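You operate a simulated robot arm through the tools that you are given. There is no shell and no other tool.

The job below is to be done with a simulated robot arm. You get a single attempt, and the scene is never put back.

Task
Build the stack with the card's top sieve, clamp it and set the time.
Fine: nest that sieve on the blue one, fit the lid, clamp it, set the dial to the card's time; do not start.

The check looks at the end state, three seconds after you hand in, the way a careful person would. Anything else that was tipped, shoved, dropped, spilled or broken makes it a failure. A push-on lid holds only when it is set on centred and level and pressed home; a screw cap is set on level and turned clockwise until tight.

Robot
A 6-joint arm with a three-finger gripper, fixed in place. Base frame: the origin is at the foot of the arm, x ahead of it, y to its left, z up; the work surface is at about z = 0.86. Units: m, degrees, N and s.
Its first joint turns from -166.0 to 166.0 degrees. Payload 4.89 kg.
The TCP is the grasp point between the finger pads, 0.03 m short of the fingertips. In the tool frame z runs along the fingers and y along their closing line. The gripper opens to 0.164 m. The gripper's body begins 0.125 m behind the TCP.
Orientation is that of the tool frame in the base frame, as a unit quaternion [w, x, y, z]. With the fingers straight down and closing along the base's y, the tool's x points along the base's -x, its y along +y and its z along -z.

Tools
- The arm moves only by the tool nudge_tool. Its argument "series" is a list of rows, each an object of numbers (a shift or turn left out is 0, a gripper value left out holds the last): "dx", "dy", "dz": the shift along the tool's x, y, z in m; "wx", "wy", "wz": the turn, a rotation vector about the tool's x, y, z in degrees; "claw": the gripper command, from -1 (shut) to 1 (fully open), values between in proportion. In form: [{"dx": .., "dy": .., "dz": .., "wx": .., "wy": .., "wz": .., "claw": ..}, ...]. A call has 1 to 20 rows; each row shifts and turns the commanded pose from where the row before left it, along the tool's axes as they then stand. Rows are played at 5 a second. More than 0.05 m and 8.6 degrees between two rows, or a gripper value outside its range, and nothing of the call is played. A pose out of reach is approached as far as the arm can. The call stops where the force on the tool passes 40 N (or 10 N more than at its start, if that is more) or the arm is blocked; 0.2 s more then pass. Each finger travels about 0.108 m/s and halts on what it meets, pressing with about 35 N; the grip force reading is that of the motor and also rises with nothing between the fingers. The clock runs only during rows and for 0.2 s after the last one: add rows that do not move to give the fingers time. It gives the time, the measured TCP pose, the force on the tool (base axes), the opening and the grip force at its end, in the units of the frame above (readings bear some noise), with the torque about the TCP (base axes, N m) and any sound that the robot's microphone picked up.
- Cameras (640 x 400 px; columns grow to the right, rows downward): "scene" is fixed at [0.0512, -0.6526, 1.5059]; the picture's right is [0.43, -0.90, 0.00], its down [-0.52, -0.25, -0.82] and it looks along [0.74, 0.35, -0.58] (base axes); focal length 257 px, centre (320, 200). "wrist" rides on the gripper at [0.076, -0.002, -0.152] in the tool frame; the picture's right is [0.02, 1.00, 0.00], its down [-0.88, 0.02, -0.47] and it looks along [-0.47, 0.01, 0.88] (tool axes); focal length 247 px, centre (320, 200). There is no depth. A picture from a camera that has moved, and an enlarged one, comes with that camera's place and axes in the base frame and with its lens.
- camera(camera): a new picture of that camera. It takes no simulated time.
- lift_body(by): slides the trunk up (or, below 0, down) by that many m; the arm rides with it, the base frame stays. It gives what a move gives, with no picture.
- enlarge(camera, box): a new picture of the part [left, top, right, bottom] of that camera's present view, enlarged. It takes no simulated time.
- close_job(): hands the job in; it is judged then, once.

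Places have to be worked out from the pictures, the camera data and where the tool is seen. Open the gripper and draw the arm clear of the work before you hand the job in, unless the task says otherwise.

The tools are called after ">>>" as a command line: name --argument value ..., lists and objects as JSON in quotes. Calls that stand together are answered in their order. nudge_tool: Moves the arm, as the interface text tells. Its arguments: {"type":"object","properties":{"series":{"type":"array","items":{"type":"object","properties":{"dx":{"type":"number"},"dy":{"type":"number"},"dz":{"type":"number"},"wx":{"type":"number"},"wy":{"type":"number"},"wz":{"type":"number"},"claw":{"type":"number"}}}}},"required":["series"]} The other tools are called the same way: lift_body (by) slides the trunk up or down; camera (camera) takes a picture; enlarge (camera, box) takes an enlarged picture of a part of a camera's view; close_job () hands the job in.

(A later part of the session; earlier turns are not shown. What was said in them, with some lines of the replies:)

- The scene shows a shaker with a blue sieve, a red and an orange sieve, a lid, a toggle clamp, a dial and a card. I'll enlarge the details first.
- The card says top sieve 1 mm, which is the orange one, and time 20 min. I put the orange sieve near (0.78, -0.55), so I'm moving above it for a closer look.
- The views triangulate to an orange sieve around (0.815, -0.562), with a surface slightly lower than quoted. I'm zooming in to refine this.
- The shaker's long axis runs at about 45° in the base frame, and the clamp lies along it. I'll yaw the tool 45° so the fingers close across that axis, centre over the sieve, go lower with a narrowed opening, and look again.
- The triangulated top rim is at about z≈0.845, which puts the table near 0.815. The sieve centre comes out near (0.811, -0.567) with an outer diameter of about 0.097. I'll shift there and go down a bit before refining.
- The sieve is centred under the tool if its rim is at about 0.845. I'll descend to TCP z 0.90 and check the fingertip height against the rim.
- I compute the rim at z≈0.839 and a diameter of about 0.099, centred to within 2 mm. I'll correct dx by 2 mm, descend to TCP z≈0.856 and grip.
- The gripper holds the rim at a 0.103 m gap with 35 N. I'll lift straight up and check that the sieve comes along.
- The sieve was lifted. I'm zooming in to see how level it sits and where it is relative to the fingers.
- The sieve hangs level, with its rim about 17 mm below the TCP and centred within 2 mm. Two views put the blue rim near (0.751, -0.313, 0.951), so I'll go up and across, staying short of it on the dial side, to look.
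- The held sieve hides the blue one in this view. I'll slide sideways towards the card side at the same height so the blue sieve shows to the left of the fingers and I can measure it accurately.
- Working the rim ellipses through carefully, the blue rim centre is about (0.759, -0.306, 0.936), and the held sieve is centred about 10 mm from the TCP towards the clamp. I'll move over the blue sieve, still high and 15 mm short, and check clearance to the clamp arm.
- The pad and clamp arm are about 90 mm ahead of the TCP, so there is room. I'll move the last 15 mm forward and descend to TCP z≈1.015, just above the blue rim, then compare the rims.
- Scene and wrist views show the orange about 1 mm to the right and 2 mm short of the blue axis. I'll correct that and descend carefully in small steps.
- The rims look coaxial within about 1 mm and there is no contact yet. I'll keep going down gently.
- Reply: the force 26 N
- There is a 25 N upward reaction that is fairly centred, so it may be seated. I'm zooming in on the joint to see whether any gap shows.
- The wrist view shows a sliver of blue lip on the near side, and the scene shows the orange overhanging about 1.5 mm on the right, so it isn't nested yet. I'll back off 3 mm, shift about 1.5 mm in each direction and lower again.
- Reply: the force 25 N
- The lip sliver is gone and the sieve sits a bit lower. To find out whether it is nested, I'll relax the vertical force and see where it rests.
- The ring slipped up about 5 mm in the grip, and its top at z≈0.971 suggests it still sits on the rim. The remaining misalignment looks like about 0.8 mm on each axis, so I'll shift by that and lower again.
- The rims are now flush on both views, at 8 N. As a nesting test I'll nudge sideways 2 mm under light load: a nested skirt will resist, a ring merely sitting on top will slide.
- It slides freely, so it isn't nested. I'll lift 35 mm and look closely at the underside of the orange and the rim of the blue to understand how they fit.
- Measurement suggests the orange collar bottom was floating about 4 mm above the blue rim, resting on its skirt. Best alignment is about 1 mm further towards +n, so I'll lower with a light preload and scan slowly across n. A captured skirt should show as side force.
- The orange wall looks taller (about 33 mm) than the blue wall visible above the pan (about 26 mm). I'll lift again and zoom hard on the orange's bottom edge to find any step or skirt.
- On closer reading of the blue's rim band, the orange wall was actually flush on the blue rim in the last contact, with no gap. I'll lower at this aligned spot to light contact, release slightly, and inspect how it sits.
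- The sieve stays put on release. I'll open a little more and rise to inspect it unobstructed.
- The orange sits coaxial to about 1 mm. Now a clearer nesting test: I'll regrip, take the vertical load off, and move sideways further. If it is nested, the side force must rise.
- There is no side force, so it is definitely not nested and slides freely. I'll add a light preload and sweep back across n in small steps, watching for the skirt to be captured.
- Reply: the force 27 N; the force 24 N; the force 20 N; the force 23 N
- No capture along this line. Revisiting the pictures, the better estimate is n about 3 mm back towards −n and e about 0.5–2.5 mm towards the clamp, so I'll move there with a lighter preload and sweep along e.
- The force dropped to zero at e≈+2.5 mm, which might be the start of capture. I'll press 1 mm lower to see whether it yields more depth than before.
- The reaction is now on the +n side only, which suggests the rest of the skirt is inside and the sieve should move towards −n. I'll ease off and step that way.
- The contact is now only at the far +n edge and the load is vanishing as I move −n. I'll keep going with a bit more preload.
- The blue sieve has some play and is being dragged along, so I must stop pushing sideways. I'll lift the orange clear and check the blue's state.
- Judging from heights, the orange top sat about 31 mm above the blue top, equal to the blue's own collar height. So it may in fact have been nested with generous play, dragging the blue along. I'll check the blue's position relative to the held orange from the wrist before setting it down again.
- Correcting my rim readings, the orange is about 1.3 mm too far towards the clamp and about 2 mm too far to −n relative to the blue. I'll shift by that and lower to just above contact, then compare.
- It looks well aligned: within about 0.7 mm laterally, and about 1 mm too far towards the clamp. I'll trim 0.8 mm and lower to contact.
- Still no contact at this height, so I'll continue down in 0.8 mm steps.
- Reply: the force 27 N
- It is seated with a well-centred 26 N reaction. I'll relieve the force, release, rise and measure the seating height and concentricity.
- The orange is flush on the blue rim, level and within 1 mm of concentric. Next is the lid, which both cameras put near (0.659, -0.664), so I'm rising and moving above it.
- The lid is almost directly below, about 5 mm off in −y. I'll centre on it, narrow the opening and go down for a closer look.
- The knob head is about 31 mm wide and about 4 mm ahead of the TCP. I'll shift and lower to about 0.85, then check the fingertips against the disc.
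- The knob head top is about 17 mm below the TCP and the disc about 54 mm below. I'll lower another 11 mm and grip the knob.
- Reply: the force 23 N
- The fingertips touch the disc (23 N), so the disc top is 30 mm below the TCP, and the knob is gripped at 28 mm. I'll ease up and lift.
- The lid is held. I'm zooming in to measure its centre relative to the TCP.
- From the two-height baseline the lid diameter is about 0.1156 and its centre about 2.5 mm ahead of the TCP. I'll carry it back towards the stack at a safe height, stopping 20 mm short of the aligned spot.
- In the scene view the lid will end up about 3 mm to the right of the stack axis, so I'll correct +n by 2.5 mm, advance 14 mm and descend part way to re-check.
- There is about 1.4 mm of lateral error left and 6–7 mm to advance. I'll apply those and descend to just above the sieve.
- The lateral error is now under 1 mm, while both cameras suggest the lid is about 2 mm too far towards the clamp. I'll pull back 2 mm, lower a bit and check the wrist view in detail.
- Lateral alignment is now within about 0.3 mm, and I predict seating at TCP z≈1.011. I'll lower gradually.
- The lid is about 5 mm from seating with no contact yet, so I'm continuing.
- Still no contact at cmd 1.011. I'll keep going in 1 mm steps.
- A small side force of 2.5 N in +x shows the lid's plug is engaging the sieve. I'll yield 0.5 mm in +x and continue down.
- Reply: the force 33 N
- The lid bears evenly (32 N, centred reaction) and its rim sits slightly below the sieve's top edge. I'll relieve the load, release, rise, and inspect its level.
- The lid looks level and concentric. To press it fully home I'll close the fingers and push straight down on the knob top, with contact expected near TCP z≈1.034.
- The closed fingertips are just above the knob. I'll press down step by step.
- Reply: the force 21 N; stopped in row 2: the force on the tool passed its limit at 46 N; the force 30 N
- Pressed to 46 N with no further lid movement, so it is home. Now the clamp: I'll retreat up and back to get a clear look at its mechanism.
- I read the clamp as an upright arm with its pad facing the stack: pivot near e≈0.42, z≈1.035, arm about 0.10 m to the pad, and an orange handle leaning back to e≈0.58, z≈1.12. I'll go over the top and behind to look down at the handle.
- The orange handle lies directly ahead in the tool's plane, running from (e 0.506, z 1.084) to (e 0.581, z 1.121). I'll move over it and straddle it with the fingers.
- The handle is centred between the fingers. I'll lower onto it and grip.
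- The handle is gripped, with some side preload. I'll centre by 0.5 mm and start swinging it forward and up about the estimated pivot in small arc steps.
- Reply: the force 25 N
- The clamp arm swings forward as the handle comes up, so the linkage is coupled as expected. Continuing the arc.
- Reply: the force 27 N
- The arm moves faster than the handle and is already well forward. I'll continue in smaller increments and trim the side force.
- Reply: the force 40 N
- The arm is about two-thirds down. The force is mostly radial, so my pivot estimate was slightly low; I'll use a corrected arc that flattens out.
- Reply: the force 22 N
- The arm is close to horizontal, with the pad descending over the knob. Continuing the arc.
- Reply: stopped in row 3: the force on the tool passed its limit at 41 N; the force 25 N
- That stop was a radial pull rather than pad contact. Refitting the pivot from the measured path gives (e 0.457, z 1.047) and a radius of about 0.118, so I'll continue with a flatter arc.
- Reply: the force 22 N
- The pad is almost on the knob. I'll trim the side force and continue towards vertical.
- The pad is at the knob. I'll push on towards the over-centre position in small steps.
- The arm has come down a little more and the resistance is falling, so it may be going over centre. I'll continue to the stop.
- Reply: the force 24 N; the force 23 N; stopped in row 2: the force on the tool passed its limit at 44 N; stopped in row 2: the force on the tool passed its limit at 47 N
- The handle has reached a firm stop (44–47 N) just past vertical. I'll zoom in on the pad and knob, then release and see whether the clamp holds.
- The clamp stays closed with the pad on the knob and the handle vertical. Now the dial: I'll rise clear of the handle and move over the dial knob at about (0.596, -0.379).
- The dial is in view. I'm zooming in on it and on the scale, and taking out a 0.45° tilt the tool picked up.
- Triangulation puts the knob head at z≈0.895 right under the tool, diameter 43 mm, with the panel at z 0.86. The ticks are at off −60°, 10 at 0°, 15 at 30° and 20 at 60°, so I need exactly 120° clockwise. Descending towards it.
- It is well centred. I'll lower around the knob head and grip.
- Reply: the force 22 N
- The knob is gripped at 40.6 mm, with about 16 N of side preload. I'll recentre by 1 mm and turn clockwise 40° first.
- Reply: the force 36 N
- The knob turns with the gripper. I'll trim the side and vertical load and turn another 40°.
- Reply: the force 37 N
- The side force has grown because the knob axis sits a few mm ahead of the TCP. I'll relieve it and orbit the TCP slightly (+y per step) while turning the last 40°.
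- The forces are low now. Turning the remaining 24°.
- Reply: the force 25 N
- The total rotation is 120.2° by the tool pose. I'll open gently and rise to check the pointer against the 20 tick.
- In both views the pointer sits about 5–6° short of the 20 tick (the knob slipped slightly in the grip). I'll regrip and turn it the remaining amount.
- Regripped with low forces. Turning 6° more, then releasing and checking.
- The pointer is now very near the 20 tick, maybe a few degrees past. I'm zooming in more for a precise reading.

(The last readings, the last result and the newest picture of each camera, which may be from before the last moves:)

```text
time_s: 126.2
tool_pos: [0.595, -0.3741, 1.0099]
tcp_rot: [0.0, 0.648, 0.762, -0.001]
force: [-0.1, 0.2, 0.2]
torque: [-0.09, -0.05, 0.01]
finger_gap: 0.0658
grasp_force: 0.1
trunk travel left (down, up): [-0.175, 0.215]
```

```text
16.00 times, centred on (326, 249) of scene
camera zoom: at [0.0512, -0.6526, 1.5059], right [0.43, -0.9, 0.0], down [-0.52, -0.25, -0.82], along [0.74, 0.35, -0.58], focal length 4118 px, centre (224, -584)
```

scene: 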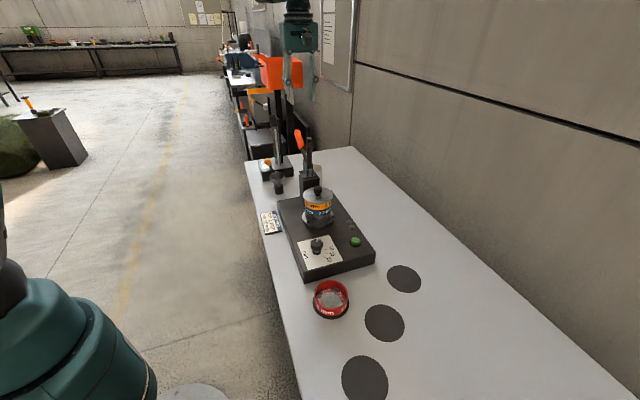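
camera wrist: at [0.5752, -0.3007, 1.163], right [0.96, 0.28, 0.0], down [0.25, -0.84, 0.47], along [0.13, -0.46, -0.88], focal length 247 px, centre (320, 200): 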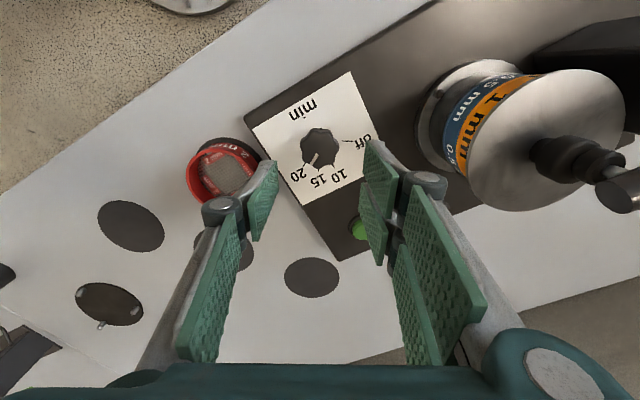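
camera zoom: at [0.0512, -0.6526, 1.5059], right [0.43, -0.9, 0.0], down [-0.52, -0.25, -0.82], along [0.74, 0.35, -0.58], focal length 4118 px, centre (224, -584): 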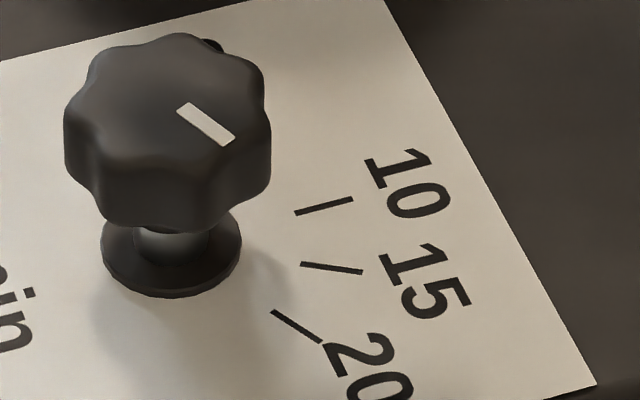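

High zoom in both views shows the pointer about 5.5° past the 20 tick, so the knob had tracked the tool rigidly and my earlier coarse reading was wrong. I'll regrip and turn back 5.8°.

>>> nudge_tool --series '[{"dz": 0.04}, {"dz": 0.04}, {"dz": 0.03}, {}, {"claw": -0.7}, {}, {}, {}, {"wz": -3}, {"wz": -2.8}, {}, {}]'

>>> nudge_tool --series '[{"claw": -0.4}, {"claw": -0.2}, {}, {"dz": -0.03}, {"dz": -0.04}, {"dz": -0.04}, {}]'

>>> enlarge --camera "wrist" --box '[298, 138, 348, 172]'

>>> enlarge --camera "scene" --box '[314, 238, 338, 260]'

```text
time_s: 128.8
tool_pos: [0.5955, -0.3746, 0.8982]
tcp_rot: [0.0, 0.609, 0.793, -0.001]
force: [-13.1, 1.7, -20.6]
torque: [0.15, 0.24, 0.0]
finger_gap: 0.0408
grasp_force: 45.2
trunk travel left (down, up): [-0.175, 0.215]
```

```text
time_s: 130.4
tool_pos: [0.5959, -0.3735, 1.0097]
tcp_rot: [0.001, 0.608, 0.794, 0.0]
force: [0.1, -0.6, -0.2]
torque: [-0.08, -0.02, 0.01]
finger_gap: 0.0658
grasp_force: 0.1
trunk travel left (down, up): [-0.175, 0.215]
```

```text
11.76 times, centred on (323, 155) of wrist
camera zoom: at [0.5748, -0.3008, 1.1634], right [0.96, 0.28, 0.0], down [0.25, -0.84, 0.47], along [0.13, -0.46, -0.88], focal length 2906 px, centre (285, 729)
```

zoom: 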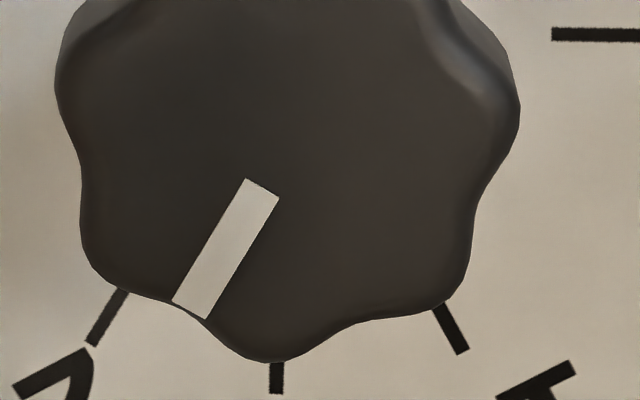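

```text
16.00 times, centred on (326, 249) of scene
camera zoom: at [0.0512, -0.6526, 1.5059], right [0.43, -0.9, 0.0], down [-0.52, -0.25, -0.82], along [0.74, 0.35, -0.58], focal length 4118 px, centre (224, -584)
```

zoom: 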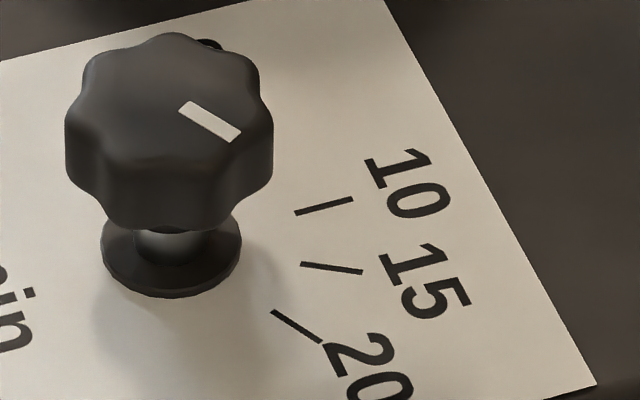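

The pointer now matches the 20 tick within about 1–2° in both views. I'll draw the arm clear and check the whole assembly before handing in.

>>> nudge_tool --series '[{"dz": -0.045}, {"dz": -0.045}, {"dz": -0.045}, {"dz": -0.045}, {"dz": -0.04}, {"dx": 0.04}, {"dx": 0.04}, {"dx": 0.04}, {"dx": 0.04}, {}, {}]'

>>> camera --camera "scene"

>>> enlarge --camera "scene" --box '[280, 130, 350, 230]'

>>> enlarge --camera "scene" --box '[296, 175, 340, 225]'

>>> camera --camera "wrist"

```text
time_s: 132.8
tool_pos: [0.5531, -0.2194, 1.2296]
tcp_rot: [0.001, 0.609, 0.793, -0.001]
force: [-1.3, 0.4, 0.0]
torque: [-0.06, 0.0, 0.01]
finger_gap: 0.0656
grasp_force: 0.2
trunk travel left (down, up): [-0.175, 0.215]
```

```text
taken
```

scene: 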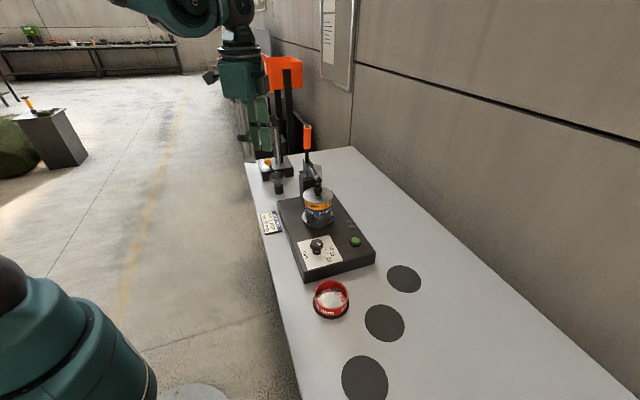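

```text
4.00 times, centred on (315, 180) of scene
camera zoom: at [0.0512, -0.6526, 1.5059], right [0.43, -0.9, 0.0], down [-0.52, -0.25, -0.82], along [0.74, 0.35, -0.58], focal length 1030 px, centre (340, 280)
```

zoom: 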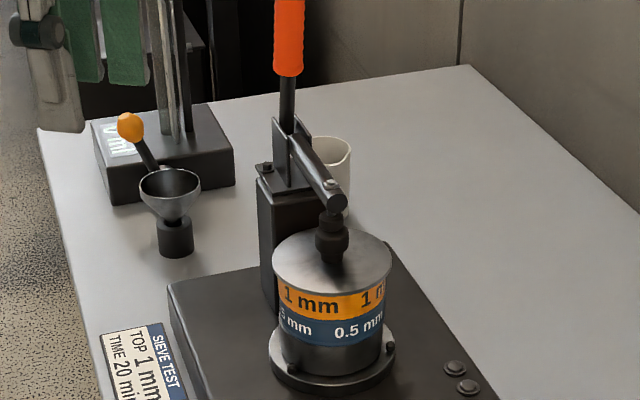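

```text
8.00 times, centred on (318, 200) of scene
camera zoom: at [0.0512, -0.6526, 1.5059], right [0.43, -0.9, 0.0], down [-0.52, -0.25, -0.82], along [0.74, 0.35, -0.58], focal length 2059 px, centre (336, 200)
```

zoom: 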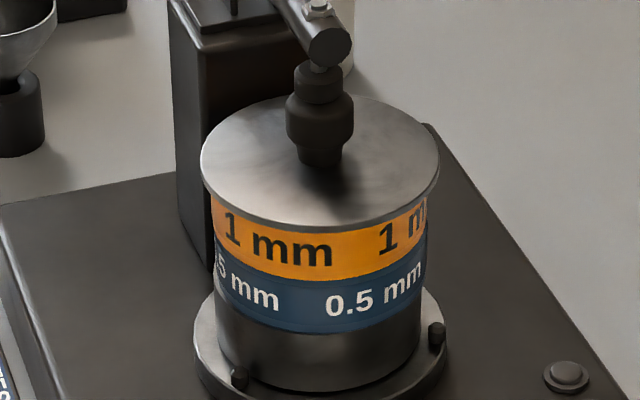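

```text
taken
camera wrist: at [0.5326, -0.1458, 1.3822], right [0.96, 0.28, 0.0], down [0.25, -0.84, 0.47], along [0.13, -0.46, -0.88], focal length 247 px, centre (320, 200)
```

wrist: 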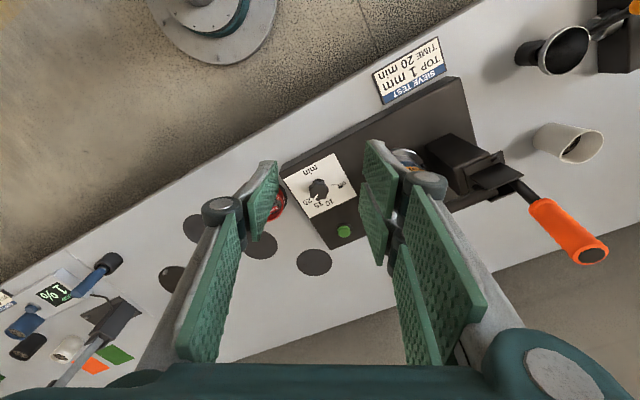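

The stack is pan, blue, orange 1 mm, then lid, all concentric and flush. The clamp is over-centre with its pad on the knob, the dial is at 20, the start button is untouched, and nothing else has been disturbed. The gripper is open and clear, so I'm handing in.

>>> close_job

```text
The job is handed in.
```

I built the stack, clamped it and set the dial to 20 min, and I've handed the job in. I didn't press start. The check's result hasn't come back, so whether it passed is still open.

- **Sieve:** The card calls for the 1 mm sieve on top, which is the orange one. It sits flush on the blue sieve, within about 1 mm of centre. I judged the nesting from camera views and heights, because the joint itself can't be seen. Partway through seating, the blue sieve got dragged sideways by about 1–2 mm. In the last pictures it looks level and lined up with the pan below.
- **Lid:** It's level and centred, and I pressed it down on the knob until the arm stopped at about 46 N. It didn't move any further.
- **Clamp:** The handle is upright against its stop, the pad rests on the lid knob, and it stayed closed after I let go.
- **Dial:** The pointer lines up with the 20 mark to within about 1–2°. I overshot by about 6° at first and turned it back.

The last pictures show nothing else knocked or moved, and the gripper is open and clear of the work.
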